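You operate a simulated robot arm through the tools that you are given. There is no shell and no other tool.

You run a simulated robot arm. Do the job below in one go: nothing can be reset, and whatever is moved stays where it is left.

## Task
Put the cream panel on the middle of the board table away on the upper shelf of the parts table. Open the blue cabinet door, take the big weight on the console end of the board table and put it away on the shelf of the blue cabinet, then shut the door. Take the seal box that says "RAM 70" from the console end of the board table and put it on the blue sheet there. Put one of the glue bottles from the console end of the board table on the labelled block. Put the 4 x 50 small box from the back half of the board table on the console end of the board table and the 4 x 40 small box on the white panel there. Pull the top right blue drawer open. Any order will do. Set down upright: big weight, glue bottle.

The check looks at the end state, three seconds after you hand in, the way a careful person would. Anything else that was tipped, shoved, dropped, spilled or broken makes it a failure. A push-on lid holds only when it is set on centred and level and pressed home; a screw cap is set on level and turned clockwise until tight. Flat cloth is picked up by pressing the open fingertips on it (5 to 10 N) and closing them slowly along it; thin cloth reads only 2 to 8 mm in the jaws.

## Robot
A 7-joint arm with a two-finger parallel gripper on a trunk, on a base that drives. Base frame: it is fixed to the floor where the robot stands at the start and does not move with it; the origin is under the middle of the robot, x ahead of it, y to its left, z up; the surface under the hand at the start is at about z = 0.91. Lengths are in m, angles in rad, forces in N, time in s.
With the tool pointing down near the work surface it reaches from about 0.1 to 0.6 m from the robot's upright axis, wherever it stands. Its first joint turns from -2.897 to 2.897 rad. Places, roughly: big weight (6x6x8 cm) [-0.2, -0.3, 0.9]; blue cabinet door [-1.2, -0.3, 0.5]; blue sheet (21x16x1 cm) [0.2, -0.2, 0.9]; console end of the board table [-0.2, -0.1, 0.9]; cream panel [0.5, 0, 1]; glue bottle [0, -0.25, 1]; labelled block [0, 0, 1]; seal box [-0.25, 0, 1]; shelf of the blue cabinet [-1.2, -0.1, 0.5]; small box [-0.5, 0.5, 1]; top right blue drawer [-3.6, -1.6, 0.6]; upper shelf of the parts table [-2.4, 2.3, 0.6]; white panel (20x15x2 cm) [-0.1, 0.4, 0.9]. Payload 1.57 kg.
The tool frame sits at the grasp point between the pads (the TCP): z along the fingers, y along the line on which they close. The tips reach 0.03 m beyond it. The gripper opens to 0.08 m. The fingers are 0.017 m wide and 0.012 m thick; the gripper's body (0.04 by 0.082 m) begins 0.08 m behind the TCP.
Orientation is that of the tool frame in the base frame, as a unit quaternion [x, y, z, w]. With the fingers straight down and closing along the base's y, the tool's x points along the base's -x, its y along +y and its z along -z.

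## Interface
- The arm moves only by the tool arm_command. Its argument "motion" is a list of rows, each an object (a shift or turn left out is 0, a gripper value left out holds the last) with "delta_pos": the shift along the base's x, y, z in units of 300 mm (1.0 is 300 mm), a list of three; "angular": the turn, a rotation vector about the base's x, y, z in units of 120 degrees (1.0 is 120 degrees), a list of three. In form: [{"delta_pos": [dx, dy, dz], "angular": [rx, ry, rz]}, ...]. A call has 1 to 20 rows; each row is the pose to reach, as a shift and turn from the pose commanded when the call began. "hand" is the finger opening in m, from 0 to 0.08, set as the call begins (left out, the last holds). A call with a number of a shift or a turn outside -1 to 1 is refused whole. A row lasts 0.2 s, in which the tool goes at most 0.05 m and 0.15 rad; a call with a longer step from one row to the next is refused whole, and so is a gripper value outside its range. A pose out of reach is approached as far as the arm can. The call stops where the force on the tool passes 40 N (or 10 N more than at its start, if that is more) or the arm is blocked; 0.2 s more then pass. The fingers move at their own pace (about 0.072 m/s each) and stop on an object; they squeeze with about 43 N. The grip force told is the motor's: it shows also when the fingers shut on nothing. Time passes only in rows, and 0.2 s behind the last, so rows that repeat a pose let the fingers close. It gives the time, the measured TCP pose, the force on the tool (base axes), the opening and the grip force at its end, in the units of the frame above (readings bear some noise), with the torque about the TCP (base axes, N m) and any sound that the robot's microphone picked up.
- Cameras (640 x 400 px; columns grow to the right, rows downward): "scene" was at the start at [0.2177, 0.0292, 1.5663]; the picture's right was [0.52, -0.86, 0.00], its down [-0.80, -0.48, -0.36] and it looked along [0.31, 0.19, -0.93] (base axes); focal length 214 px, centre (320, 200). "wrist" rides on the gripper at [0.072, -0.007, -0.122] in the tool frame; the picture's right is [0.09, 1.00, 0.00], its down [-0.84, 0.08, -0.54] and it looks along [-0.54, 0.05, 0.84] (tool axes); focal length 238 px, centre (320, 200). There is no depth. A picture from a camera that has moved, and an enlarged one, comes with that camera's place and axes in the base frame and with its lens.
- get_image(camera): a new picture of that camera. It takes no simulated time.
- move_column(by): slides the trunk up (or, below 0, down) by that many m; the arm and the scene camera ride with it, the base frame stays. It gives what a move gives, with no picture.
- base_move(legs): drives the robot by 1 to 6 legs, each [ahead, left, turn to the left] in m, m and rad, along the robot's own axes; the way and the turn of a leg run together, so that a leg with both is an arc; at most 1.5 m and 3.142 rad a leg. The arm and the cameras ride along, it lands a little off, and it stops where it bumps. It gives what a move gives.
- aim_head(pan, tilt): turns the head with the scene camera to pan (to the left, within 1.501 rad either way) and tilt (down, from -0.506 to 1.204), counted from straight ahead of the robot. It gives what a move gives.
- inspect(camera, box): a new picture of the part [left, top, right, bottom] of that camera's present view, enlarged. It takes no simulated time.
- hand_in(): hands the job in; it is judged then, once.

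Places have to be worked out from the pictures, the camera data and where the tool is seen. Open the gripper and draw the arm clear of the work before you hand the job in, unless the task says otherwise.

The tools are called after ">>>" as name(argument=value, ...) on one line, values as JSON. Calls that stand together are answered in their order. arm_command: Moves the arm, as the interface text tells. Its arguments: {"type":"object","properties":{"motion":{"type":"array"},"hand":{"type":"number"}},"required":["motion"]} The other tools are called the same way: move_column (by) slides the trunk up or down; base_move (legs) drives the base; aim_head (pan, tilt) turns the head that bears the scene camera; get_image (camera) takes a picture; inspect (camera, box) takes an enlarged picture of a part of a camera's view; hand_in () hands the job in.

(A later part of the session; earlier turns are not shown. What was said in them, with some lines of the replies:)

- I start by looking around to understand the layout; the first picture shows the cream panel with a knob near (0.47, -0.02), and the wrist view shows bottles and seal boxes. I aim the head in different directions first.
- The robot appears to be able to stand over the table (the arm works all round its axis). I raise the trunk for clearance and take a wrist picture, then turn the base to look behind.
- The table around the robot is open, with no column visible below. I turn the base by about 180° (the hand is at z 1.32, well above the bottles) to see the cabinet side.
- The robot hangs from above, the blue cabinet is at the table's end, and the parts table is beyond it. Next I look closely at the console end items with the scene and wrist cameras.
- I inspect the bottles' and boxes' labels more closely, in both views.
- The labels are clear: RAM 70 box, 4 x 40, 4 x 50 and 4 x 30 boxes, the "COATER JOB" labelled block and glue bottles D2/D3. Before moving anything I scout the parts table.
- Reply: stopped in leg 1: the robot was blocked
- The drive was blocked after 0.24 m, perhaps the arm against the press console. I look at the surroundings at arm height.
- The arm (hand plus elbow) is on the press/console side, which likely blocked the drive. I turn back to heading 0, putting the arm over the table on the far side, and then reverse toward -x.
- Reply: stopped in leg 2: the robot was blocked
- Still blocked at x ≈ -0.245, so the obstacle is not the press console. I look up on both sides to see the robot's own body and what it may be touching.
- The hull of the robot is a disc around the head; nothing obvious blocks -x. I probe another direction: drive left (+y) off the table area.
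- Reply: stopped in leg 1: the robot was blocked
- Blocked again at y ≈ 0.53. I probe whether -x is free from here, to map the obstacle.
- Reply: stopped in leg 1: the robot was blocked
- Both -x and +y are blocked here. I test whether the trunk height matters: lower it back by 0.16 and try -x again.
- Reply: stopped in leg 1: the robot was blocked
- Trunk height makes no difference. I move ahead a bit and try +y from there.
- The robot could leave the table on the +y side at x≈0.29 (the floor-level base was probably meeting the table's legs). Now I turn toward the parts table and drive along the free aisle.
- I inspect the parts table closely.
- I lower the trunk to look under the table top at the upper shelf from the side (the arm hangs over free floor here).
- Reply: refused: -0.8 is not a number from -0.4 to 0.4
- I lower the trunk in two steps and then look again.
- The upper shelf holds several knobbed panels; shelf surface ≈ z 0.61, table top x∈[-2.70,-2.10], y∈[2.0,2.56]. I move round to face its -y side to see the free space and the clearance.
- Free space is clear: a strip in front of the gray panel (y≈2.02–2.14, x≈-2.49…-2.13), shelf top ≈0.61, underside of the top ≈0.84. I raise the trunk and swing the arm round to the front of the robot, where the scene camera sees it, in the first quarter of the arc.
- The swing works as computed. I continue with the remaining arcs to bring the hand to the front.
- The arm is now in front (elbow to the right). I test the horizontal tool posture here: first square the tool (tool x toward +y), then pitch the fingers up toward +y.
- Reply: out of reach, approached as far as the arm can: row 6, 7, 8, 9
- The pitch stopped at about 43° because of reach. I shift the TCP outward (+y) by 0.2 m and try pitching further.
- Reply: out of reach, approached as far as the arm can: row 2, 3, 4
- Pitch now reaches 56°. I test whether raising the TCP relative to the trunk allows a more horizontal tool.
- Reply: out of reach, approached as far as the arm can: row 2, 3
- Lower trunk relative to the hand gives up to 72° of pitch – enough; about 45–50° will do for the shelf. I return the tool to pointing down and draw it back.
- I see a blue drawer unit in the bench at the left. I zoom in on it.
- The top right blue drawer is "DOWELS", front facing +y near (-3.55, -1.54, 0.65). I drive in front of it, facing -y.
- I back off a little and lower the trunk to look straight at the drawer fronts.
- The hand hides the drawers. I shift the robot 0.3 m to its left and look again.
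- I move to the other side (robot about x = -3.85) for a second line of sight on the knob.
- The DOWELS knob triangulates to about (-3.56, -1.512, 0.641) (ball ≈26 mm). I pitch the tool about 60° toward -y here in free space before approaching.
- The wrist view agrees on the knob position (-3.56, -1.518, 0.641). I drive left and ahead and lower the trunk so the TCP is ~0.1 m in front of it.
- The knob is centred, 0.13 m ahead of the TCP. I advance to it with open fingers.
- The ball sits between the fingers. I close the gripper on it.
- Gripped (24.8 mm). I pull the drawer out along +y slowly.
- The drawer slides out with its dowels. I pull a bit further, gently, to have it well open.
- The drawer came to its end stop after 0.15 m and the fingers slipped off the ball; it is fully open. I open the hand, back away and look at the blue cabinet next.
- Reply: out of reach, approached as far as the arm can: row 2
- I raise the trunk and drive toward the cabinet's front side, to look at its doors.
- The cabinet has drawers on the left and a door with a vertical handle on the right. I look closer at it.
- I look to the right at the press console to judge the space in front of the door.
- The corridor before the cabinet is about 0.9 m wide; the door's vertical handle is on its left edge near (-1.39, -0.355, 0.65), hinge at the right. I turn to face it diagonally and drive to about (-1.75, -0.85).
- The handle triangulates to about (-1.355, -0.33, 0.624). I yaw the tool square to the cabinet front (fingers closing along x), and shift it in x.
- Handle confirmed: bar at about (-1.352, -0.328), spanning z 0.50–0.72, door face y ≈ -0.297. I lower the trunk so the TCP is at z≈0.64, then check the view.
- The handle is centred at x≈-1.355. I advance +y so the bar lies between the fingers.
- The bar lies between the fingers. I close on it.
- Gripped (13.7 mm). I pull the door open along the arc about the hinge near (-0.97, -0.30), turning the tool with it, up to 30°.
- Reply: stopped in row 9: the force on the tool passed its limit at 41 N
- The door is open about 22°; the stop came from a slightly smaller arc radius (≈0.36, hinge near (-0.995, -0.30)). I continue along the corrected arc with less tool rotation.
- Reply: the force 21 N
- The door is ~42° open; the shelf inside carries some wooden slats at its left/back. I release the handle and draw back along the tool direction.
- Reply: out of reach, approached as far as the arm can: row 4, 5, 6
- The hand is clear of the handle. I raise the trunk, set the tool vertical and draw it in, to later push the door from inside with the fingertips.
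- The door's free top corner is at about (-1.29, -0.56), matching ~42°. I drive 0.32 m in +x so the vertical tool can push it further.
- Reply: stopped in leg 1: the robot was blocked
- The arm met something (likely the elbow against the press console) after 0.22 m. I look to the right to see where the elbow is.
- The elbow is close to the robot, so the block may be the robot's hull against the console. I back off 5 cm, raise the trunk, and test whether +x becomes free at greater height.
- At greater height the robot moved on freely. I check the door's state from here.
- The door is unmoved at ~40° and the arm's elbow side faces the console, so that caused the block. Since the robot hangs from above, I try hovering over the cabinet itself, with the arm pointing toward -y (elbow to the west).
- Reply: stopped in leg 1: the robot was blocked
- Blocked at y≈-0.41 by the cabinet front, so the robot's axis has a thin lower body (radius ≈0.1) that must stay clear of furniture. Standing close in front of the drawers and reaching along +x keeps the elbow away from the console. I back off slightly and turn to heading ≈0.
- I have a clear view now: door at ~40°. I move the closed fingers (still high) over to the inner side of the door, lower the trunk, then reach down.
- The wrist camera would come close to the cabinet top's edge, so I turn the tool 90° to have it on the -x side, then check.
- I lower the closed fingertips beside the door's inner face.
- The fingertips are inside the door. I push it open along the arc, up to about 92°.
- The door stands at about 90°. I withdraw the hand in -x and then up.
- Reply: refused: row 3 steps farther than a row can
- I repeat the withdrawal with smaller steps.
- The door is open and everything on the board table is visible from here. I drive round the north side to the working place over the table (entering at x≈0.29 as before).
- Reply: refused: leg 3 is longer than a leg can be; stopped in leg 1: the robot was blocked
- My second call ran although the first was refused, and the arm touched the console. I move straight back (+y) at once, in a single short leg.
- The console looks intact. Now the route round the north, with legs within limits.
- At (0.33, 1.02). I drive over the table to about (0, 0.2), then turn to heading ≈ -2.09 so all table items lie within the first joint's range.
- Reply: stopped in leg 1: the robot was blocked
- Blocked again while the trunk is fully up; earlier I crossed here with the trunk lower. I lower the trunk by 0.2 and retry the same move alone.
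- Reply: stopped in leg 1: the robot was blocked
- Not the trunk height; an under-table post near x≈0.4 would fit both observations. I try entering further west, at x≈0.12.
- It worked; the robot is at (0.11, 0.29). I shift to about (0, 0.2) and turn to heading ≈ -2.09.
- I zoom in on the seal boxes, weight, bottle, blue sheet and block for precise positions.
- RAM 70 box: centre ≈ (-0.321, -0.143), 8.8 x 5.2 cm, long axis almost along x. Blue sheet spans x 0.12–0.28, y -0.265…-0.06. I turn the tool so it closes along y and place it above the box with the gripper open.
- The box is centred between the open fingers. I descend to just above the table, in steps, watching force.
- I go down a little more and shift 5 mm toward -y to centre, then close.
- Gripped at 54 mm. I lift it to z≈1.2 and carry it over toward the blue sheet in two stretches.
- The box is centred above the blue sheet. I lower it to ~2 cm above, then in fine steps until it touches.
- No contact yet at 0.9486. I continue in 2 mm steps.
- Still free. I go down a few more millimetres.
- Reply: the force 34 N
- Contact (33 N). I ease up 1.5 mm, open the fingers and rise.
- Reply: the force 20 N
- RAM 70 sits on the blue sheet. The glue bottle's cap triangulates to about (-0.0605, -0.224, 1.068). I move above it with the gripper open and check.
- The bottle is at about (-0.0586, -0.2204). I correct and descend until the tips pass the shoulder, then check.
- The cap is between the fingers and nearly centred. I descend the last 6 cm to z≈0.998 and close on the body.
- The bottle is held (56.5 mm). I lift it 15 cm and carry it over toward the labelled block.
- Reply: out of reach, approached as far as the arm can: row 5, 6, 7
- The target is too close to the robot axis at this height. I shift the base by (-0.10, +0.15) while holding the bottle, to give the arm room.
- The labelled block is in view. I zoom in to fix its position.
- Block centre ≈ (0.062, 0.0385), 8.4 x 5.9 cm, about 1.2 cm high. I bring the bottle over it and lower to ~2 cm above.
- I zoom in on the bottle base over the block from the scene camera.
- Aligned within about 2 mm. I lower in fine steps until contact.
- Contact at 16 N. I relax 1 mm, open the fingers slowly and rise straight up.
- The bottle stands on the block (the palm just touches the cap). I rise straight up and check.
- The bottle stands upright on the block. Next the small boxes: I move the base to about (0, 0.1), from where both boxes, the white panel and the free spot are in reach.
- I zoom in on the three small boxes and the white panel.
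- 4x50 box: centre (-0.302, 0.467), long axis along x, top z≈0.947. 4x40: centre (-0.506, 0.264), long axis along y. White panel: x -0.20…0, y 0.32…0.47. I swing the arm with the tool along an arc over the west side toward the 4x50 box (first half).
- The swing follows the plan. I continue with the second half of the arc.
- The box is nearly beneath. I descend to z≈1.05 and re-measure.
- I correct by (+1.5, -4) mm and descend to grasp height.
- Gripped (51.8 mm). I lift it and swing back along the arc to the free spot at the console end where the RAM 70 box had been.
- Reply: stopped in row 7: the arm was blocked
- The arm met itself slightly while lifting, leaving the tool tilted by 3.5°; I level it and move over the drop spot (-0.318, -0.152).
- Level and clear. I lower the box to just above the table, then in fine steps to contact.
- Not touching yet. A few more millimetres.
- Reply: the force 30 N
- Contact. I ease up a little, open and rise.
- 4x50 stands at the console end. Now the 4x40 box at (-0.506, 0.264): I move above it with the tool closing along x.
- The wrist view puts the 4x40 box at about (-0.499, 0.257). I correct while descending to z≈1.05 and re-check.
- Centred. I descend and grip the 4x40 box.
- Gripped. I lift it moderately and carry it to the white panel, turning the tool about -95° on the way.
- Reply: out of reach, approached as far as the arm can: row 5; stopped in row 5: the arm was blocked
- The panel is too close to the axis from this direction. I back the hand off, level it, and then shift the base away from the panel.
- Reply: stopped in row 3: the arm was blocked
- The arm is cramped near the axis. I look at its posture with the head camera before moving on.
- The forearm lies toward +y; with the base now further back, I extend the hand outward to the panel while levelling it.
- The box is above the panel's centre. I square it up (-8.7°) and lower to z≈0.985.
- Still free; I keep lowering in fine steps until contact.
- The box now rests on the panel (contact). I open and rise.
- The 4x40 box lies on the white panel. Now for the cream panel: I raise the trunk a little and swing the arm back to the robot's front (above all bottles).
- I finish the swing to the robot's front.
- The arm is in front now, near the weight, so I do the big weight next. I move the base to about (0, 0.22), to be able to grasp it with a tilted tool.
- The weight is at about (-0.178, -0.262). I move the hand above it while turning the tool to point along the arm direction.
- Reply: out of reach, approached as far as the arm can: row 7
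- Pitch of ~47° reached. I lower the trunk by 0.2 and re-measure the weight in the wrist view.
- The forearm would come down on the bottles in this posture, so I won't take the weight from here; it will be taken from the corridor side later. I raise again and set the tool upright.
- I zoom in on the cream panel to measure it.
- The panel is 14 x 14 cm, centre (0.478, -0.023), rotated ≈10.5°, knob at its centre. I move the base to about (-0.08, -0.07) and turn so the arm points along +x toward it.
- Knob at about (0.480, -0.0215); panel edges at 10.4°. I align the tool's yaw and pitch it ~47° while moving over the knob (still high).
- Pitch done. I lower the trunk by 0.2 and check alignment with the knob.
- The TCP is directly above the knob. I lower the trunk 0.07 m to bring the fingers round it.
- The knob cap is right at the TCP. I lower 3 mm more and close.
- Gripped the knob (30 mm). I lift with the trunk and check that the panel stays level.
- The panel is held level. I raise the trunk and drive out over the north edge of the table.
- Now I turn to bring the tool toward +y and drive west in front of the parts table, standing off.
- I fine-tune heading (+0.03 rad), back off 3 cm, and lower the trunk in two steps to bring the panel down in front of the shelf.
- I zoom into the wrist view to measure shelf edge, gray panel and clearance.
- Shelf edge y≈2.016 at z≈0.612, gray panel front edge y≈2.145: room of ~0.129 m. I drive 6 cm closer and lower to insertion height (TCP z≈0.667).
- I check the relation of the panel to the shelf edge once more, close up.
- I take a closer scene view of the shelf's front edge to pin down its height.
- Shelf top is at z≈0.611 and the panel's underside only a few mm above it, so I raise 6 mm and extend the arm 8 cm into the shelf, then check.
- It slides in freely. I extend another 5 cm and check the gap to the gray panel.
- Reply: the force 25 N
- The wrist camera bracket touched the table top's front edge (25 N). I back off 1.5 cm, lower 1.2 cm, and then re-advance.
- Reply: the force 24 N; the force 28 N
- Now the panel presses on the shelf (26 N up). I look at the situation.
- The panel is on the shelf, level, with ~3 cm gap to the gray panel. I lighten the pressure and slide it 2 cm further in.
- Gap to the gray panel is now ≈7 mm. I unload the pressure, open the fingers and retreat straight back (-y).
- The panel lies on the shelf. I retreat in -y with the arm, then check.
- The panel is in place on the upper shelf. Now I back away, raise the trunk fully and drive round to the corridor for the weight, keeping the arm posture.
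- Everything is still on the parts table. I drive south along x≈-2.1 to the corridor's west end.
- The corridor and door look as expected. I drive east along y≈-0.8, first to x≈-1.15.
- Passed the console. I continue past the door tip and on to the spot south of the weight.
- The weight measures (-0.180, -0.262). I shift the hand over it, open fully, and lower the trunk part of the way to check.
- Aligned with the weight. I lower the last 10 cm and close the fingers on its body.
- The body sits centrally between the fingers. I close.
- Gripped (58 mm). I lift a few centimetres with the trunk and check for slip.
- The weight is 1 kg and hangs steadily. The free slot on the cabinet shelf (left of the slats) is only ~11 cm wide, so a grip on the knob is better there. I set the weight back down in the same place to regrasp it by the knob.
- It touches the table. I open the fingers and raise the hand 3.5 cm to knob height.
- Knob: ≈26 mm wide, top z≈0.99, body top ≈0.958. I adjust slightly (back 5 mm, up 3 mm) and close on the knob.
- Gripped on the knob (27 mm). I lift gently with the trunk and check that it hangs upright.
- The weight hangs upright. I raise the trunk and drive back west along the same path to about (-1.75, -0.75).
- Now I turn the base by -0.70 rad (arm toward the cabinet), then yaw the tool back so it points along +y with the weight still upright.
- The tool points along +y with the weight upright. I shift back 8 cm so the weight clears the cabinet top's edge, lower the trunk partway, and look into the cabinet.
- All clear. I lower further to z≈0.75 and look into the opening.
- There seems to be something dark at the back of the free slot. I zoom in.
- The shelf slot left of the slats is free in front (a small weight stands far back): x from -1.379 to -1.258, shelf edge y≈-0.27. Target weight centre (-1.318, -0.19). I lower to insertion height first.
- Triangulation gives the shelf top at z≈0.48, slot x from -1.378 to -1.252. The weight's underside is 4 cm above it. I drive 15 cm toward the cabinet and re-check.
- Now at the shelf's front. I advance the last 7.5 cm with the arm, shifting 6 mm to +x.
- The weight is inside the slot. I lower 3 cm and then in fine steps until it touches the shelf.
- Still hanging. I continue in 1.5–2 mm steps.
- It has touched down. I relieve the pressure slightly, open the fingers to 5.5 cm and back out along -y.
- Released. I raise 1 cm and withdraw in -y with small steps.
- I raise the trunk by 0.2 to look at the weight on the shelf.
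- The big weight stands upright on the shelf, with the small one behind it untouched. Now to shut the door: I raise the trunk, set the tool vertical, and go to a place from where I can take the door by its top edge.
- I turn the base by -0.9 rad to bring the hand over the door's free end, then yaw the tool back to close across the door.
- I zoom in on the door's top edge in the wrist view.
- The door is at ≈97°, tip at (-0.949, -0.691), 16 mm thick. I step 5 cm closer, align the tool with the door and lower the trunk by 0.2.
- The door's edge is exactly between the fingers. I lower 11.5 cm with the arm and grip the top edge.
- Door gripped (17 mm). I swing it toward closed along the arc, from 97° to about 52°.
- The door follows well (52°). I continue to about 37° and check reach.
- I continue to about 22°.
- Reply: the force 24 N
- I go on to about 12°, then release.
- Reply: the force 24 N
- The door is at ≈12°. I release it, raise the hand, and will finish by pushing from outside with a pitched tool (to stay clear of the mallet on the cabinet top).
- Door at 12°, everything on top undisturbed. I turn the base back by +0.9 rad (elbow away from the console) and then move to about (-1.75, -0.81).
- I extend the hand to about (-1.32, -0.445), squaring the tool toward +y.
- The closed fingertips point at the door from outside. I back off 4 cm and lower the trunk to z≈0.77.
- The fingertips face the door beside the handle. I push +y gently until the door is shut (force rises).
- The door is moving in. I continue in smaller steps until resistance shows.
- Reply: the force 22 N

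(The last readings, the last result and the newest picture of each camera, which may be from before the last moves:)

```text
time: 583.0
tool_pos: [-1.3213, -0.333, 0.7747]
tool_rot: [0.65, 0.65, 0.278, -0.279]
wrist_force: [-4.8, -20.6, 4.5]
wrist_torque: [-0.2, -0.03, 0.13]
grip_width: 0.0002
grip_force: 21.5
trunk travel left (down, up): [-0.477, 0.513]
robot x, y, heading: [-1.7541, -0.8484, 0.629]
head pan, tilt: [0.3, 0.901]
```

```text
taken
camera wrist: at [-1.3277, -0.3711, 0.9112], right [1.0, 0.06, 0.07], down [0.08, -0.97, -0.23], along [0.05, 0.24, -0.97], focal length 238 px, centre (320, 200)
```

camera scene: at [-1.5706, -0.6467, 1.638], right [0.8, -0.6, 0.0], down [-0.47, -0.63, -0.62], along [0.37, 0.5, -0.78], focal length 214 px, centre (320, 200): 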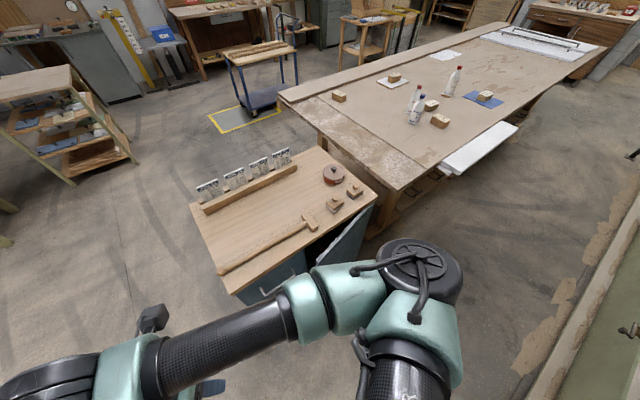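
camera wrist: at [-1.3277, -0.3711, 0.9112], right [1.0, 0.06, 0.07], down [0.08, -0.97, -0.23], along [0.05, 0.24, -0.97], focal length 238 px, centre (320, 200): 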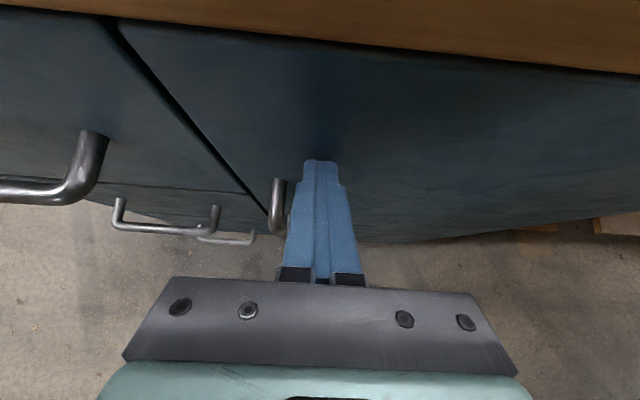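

The door is shut (21 N resistance; it lies flush with the drawers). I press a little more to make sure, then withdraw.

>>> arm_command(motion=[{"delta_pos": [0, 0.012, 0]}, {"delta_pos": [0, 0.012, 0]}])

>>> arm_command(motion=[{"delta_pos": [0, -0.1, 0]}, {"delta_pos": [0, -0.22, 0]}, {"delta_pos": [0, -0.36, 0]}, {"delta_pos": [0, -0.5, 0]}])

>>> get_image(camera="wrist")

>>> aim_head(pan=0.0, tilt=0.6)

>>> get_image(camera="scene")

```text
time: 583.5
tool_pos: [-1.3207, -0.3333, 0.7713]
tool_rot: [0.651, 0.651, 0.276, -0.277]
wrist_force: [0.2, -2.3, -0.8]
wrist_torque: [0.23, 0.01, 0.03]
grip_width: 0.0001
grip_force: 21.0
trunk travel left (down, up): [-0.477, 0.513]
robot x, y, heading: [-1.753, -0.847, 0.632]
head pan, tilt: [0.3, 0.901]
stopped in row 2: the force on the tool passed its limit at 43 N (the readings are from after the stop); the commanded pose is now the measured one
```

```text
time: 584.5
tool_pos: [-1.3202, -0.4802, 0.7703]
tool_rot: [0.65, 0.651, 0.275, -0.278]
wrist_force: [0.7, -0.2, -0.6]
wrist_torque: [-0.02, -0.01, 0.03]
grip_width: 0.0
grip_force: 20.9
trunk travel left (down, up): [-0.477, 0.513]
robot x, y, heading: [-1.7541, -0.8478, 0.63]
head pan, tilt: [0.3, 0.901]
```

```text
taken
camera wrist: at [-1.3268, -0.5184, 0.9081], right [1.0, 0.07, 0.06], down [0.08, -0.97, -0.23], along [0.05, 0.23, -0.97], focal length 238 px, centre (320, 200)
```

wrist: 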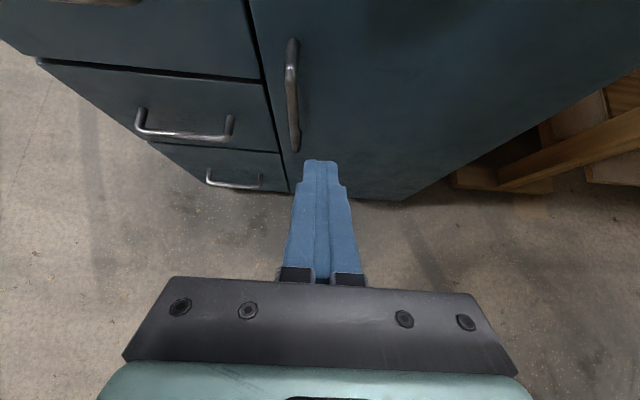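

```text
time: 585.3
tool_pos: [-1.3204, -0.4809, 0.7697]
tool_rot: [0.651, 0.651, 0.275, -0.277]
wrist_force: [0.1, -0.4, -0.7]
wrist_torque: [0.0, 0.0, -0.02]
grip_width: 0.0001
grip_force: 21.2
trunk travel left (down, up): [-0.477, 0.513]
robot x, y, heading: [-1.7516, -0.8502, 0.625]
head pan, tilt: [0.0, 0.6]
```

```text
taken
camera scene: at [-1.5446, -0.6955, 1.2628], right [0.59, -0.81, 0.0], down [-0.46, -0.33, -0.82], along [0.67, 0.49, -0.57], focal length 214 px, centre (320, 200)
```

scene: 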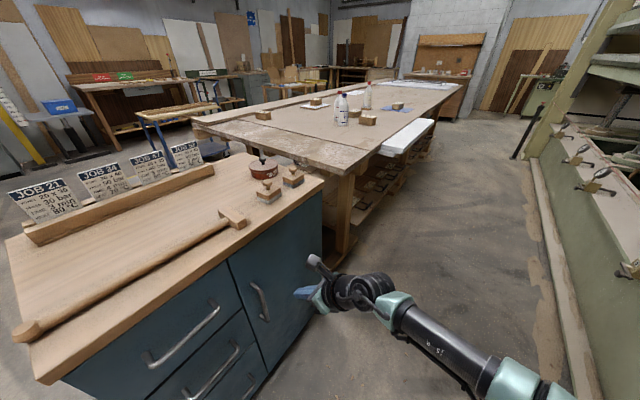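

The door is shut. I open the gripper, raise the trunk, back away from the cabinet and make a final inspection.

>>> arm_command(motion=[{"delta_pos": [0, 0, 0]}, {"delta_pos": [0, 0, 0.05]}, {"delta_pos": [0, 0, 0.1]}], hand=0.08)

>>> move_column(by=0.4)

>>> base_move(legs=[[-0.35, 0, 0]])

>>> aim_head(pan=0.0, tilt=0.5)

>>> get_image(camera="scene")

>>> aim_head(pan=1.4, tilt=0.5)

>>> get_image(camera="scene")

```text
time: 586.1
tool_pos: [-1.3214, -0.4808, 0.8005]
tool_rot: [0.651, 0.651, 0.276, -0.278]
wrist_force: [1.5, -0.5, 0.1]
wrist_torque: [0.01, -0.02, -0.04]
grip_width: 0.0801
grip_force: 0.1
trunk travel left (down, up): [-0.477, 0.513]
robot x, y, heading: [-1.7506, -0.8493, 0.628]
head pan, tilt: [0.0, 0.6]
```

```text
time: 589.9
tool_pos: [-1.3199, -0.4801, 1.2001]
tool_rot: [0.652, 0.651, 0.275, -0.276]
wrist_force: [0.3, 0.5, -0.1]
wrist_torque: [0.07, 0.04, -0.02]
grip_width: 0.08
grip_force: 0.1
trunk travel left (down, up): [-0.877, 0.113]
robot x, y, heading: [-1.7557, -0.8448, 0.628]
head pan, tilt: [0.0, 0.6]
```

```text
time: 592.2
tool_pos: [-1.6001, -0.6828, 1.2008]
tool_rot: [0.65, 0.652, 0.275, -0.278]
wrist_force: [0.6, 0.0, -0.1]
wrist_torque: [0.01, 0.02, 0.01]
grip_width: 0.08
grip_force: 0.1
trunk travel left (down, up): [-0.877, 0.113]
robot x, y, heading: [-2.0322, -1.0506, 0.627]
head pan, tilt: [0.0, 0.6]
```

```text
time: 592.8
tool_pos: [-1.6019, -0.6834, 1.2014]
tool_rot: [0.649, 0.653, 0.274, -0.277]
wrist_force: [0.1, -0.8, 0.2]
wrist_torque: [0.01, 0.02, -0.01]
grip_width: 0.0801
grip_force: 0.1
trunk travel left (down, up): [-0.877, 0.113]
robot x, y, heading: [-2.0329, -1.0536, 0.637]
head pan, tilt: [0.0, 0.499]
```

```text
taken
camera scene: at [-1.8239, -0.8985, 1.672], right [0.59, -0.81, 0.0], down [-0.39, -0.28, -0.88], along [0.71, 0.52, -0.48], focal length 214 px, centre (320, 200)
```

scene: 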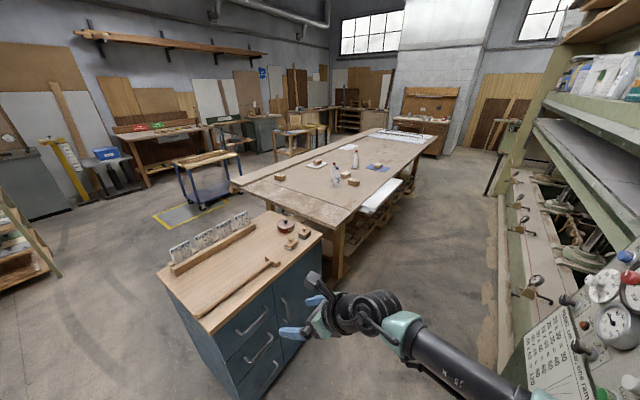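

```text
time: 594.4
tool_pos: [-1.6023, -0.6841, 1.2002]
tool_rot: [0.65, 0.652, 0.275, -0.278]
wrist_force: [-0.6, 0.3, -0.1]
wrist_torque: [0.0, 0.01, -0.01]
grip_width: 0.0799
grip_force: 0.0
trunk travel left (down, up): [-0.877, 0.113]
robot x, y, heading: [-2.0338, -1.0548, 0.633]
head pan, tilt: [1.4, 0.499]
```

```text
taken
camera scene: at [-1.9373, -0.8704, 1.672], right [0.9, 0.44, 0.0], down [0.21, -0.43, -0.88], along [-0.39, 0.79, -0.48], focal length 214 px, centre (320, 200)
```

scene: 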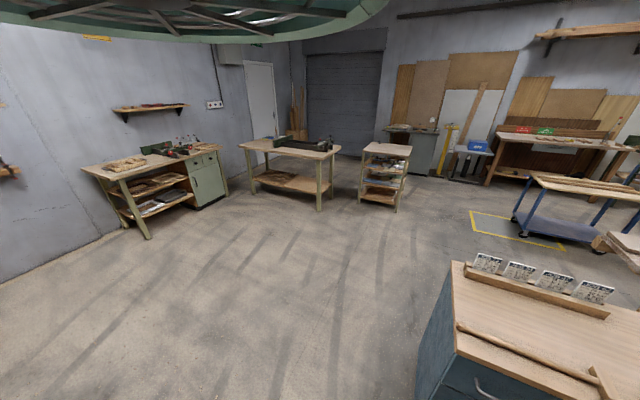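

I zoom in on the results: cabinet door, table items, and (turning) the drawer.

>>> inspect(camera="scene", box=[340, 130, 440, 220])

>>> aim_head(pan=0.0, tilt=0.5)

>>> inspect(camera="scene", box=[230, 130, 450, 240])

>>> inspect(camera="scene", box=[150, 210, 350, 400])

```text
4.44 times, centred on (390, 175) of scene
camera zoom: at [-1.9373, -0.8704, 1.672], right [0.9, 0.44, 0.0], down [0.21, -0.43, -0.88], along [-0.39, 0.79, -0.48], focal length 953 px, centre (9, 311)
```

zoom: 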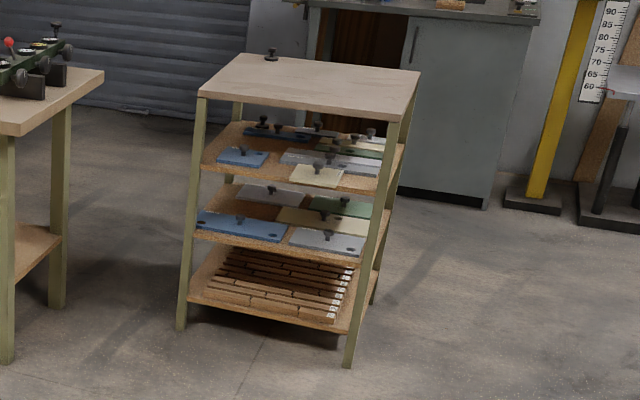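

```text
time: 595.9
tool_pos: [-1.6015, -0.683, 1.2013]
tool_rot: [0.65, 0.652, 0.275, -0.277]
wrist_force: [0.6, -0.4, -0.7]
wrist_torque: [0.01, -0.02, -0.02]
grip_width: 0.08
grip_force: 0.1
trunk travel left (down, up): [-0.877, 0.113]
robot x, y, heading: [-2.0309, -1.0523, 0.633]
head pan, tilt: [0.0, 0.499]
```

```text
2.91 times, centred on (340, 185) of scene
camera zoom: at [-1.8235, -0.8981, 1.672], right [0.59, -0.81, 0.0], down [-0.39, -0.28, -0.88], along [0.71, 0.52, -0.48], focal length 624 px, centre (262, 244)
```

zoom: 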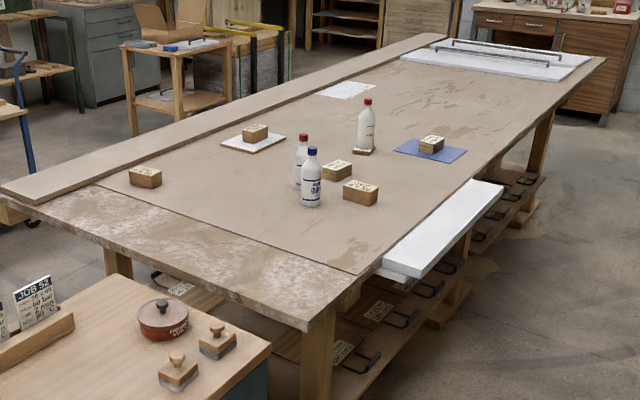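

```text
2.11 times, centred on (250, 305) of scene
camera zoom: at [-1.8235, -0.8981, 1.672], right [0.59, -0.81, 0.0], down [-0.39, -0.28, -0.88], along [0.71, 0.52, -0.48], focal length 452 px, centre (467, -21)
```

zoom: 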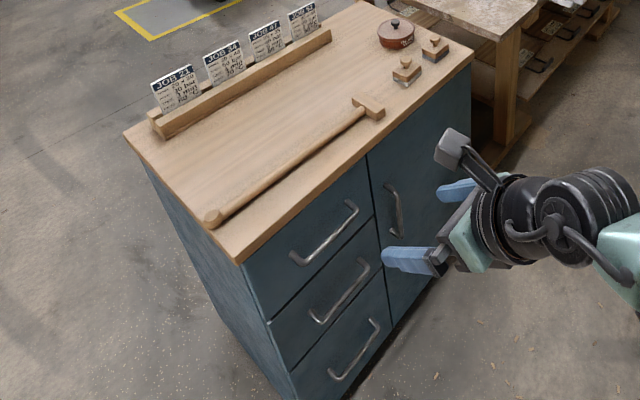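

Everything looks right. I turn once more to verify the drawer is still open before handing in.

>>> base_move(legs=[[-0.05, 0.1, 1.5]])

>>> aim_head(pan=1.2, tilt=0.5)

>>> get_image(camera="scene")

```text
time: 599.9
tool_pos: [-2.4652, -0.6204, 1.2003]
tool_rot: [0.035, 0.92, 0.014, -0.39]
wrist_force: [0.4, 0.0, 0.6]
wrist_torque: [0.01, -0.02, -0.01]
grip_width: 0.0799
grip_force: 0.0
trunk travel left (down, up): [-0.877, 0.113]
robot x, y, heading: [-2.1329, -1.0799, 2.12]
head pan, tilt: [0.0, 0.499]
```

```text
time: 601.3
tool_pos: [-2.465, -0.6195, 1.201]
tool_rot: [0.035, 0.92, 0.013, -0.391]
wrist_force: [0.0, -0.1, 0.2]
wrist_torque: [0.03, -0.02, -0.03]
grip_width: 0.0801
grip_force: 0.1
trunk travel left (down, up): [-0.877, 0.113]
robot x, y, heading: [-2.1302, -1.0795, 2.118]
head pan, tilt: [1.201, 0.499]
```

```text
taken
camera scene: at [-2.3113, -0.9515, 1.672], right [-0.18, 0.98, 0.0], down [0.47, 0.09, -0.88], along [-0.86, -0.16, -0.48], focal length 214 px, centre (320, 200)
```

scene: 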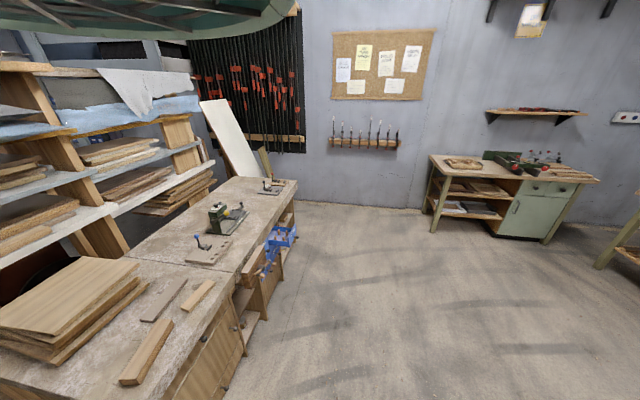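

The top right drawer (DOWELS) stands open, the door is shut, all items are in place, the gripper is open and the arm is clear. I hand in.

>>> hand_in()

```text
The job is handed in.
```

I did every part of the job and handed it in; I don't have the verdict. The last pictures I took showed everything where it should be, though a few things below were not perfectly clean.

| Item | Where it ended up |
|---|---|
| Cream panel | Lying flat on the upper shelf of the parts table, in front of the gray panel |
| Big weight | Standing upright on the cabinet shelf; blue door shut and pressed home |
| RAM 70 seal box | On the middle of the blue sheet |
| Glue bottle | Standing upright on the labelled block |
| 4 x 50 box | On the console end, where the RAM 70 box had been |
| 4 x 40 box | On the middle of the white panel |
| Top right blue drawer ("DOWELS") | Pulled open to its stop, about 15 cm |

Things that could count against it:
- **Panel overhang:** the free strip on the shelf was slightly too shallow for the 14 cm panel, so about 2.5 cm of it sticks out past the front edge. It rests on the shelf and clears the gray panel by about 7 mm.
- **Console bump:** early on one drive command was refused but the next one still ran, and the arm touched the press console. The robot stopped at contact, and the console looked undamaged afterwards.
- **Parts-table bump:** while I slid the panel in, the wrist camera bracket pressed on the front edge of the table top with about 25 N. I saw no sign that the table or the other panels moved.
- **Weight set down twice:** I put the big weight back on the table once to change to a knob grip, because the free slot on the cabinet shelf was narrow.

The gripper was open and the arm clear of all the work when I handed in.
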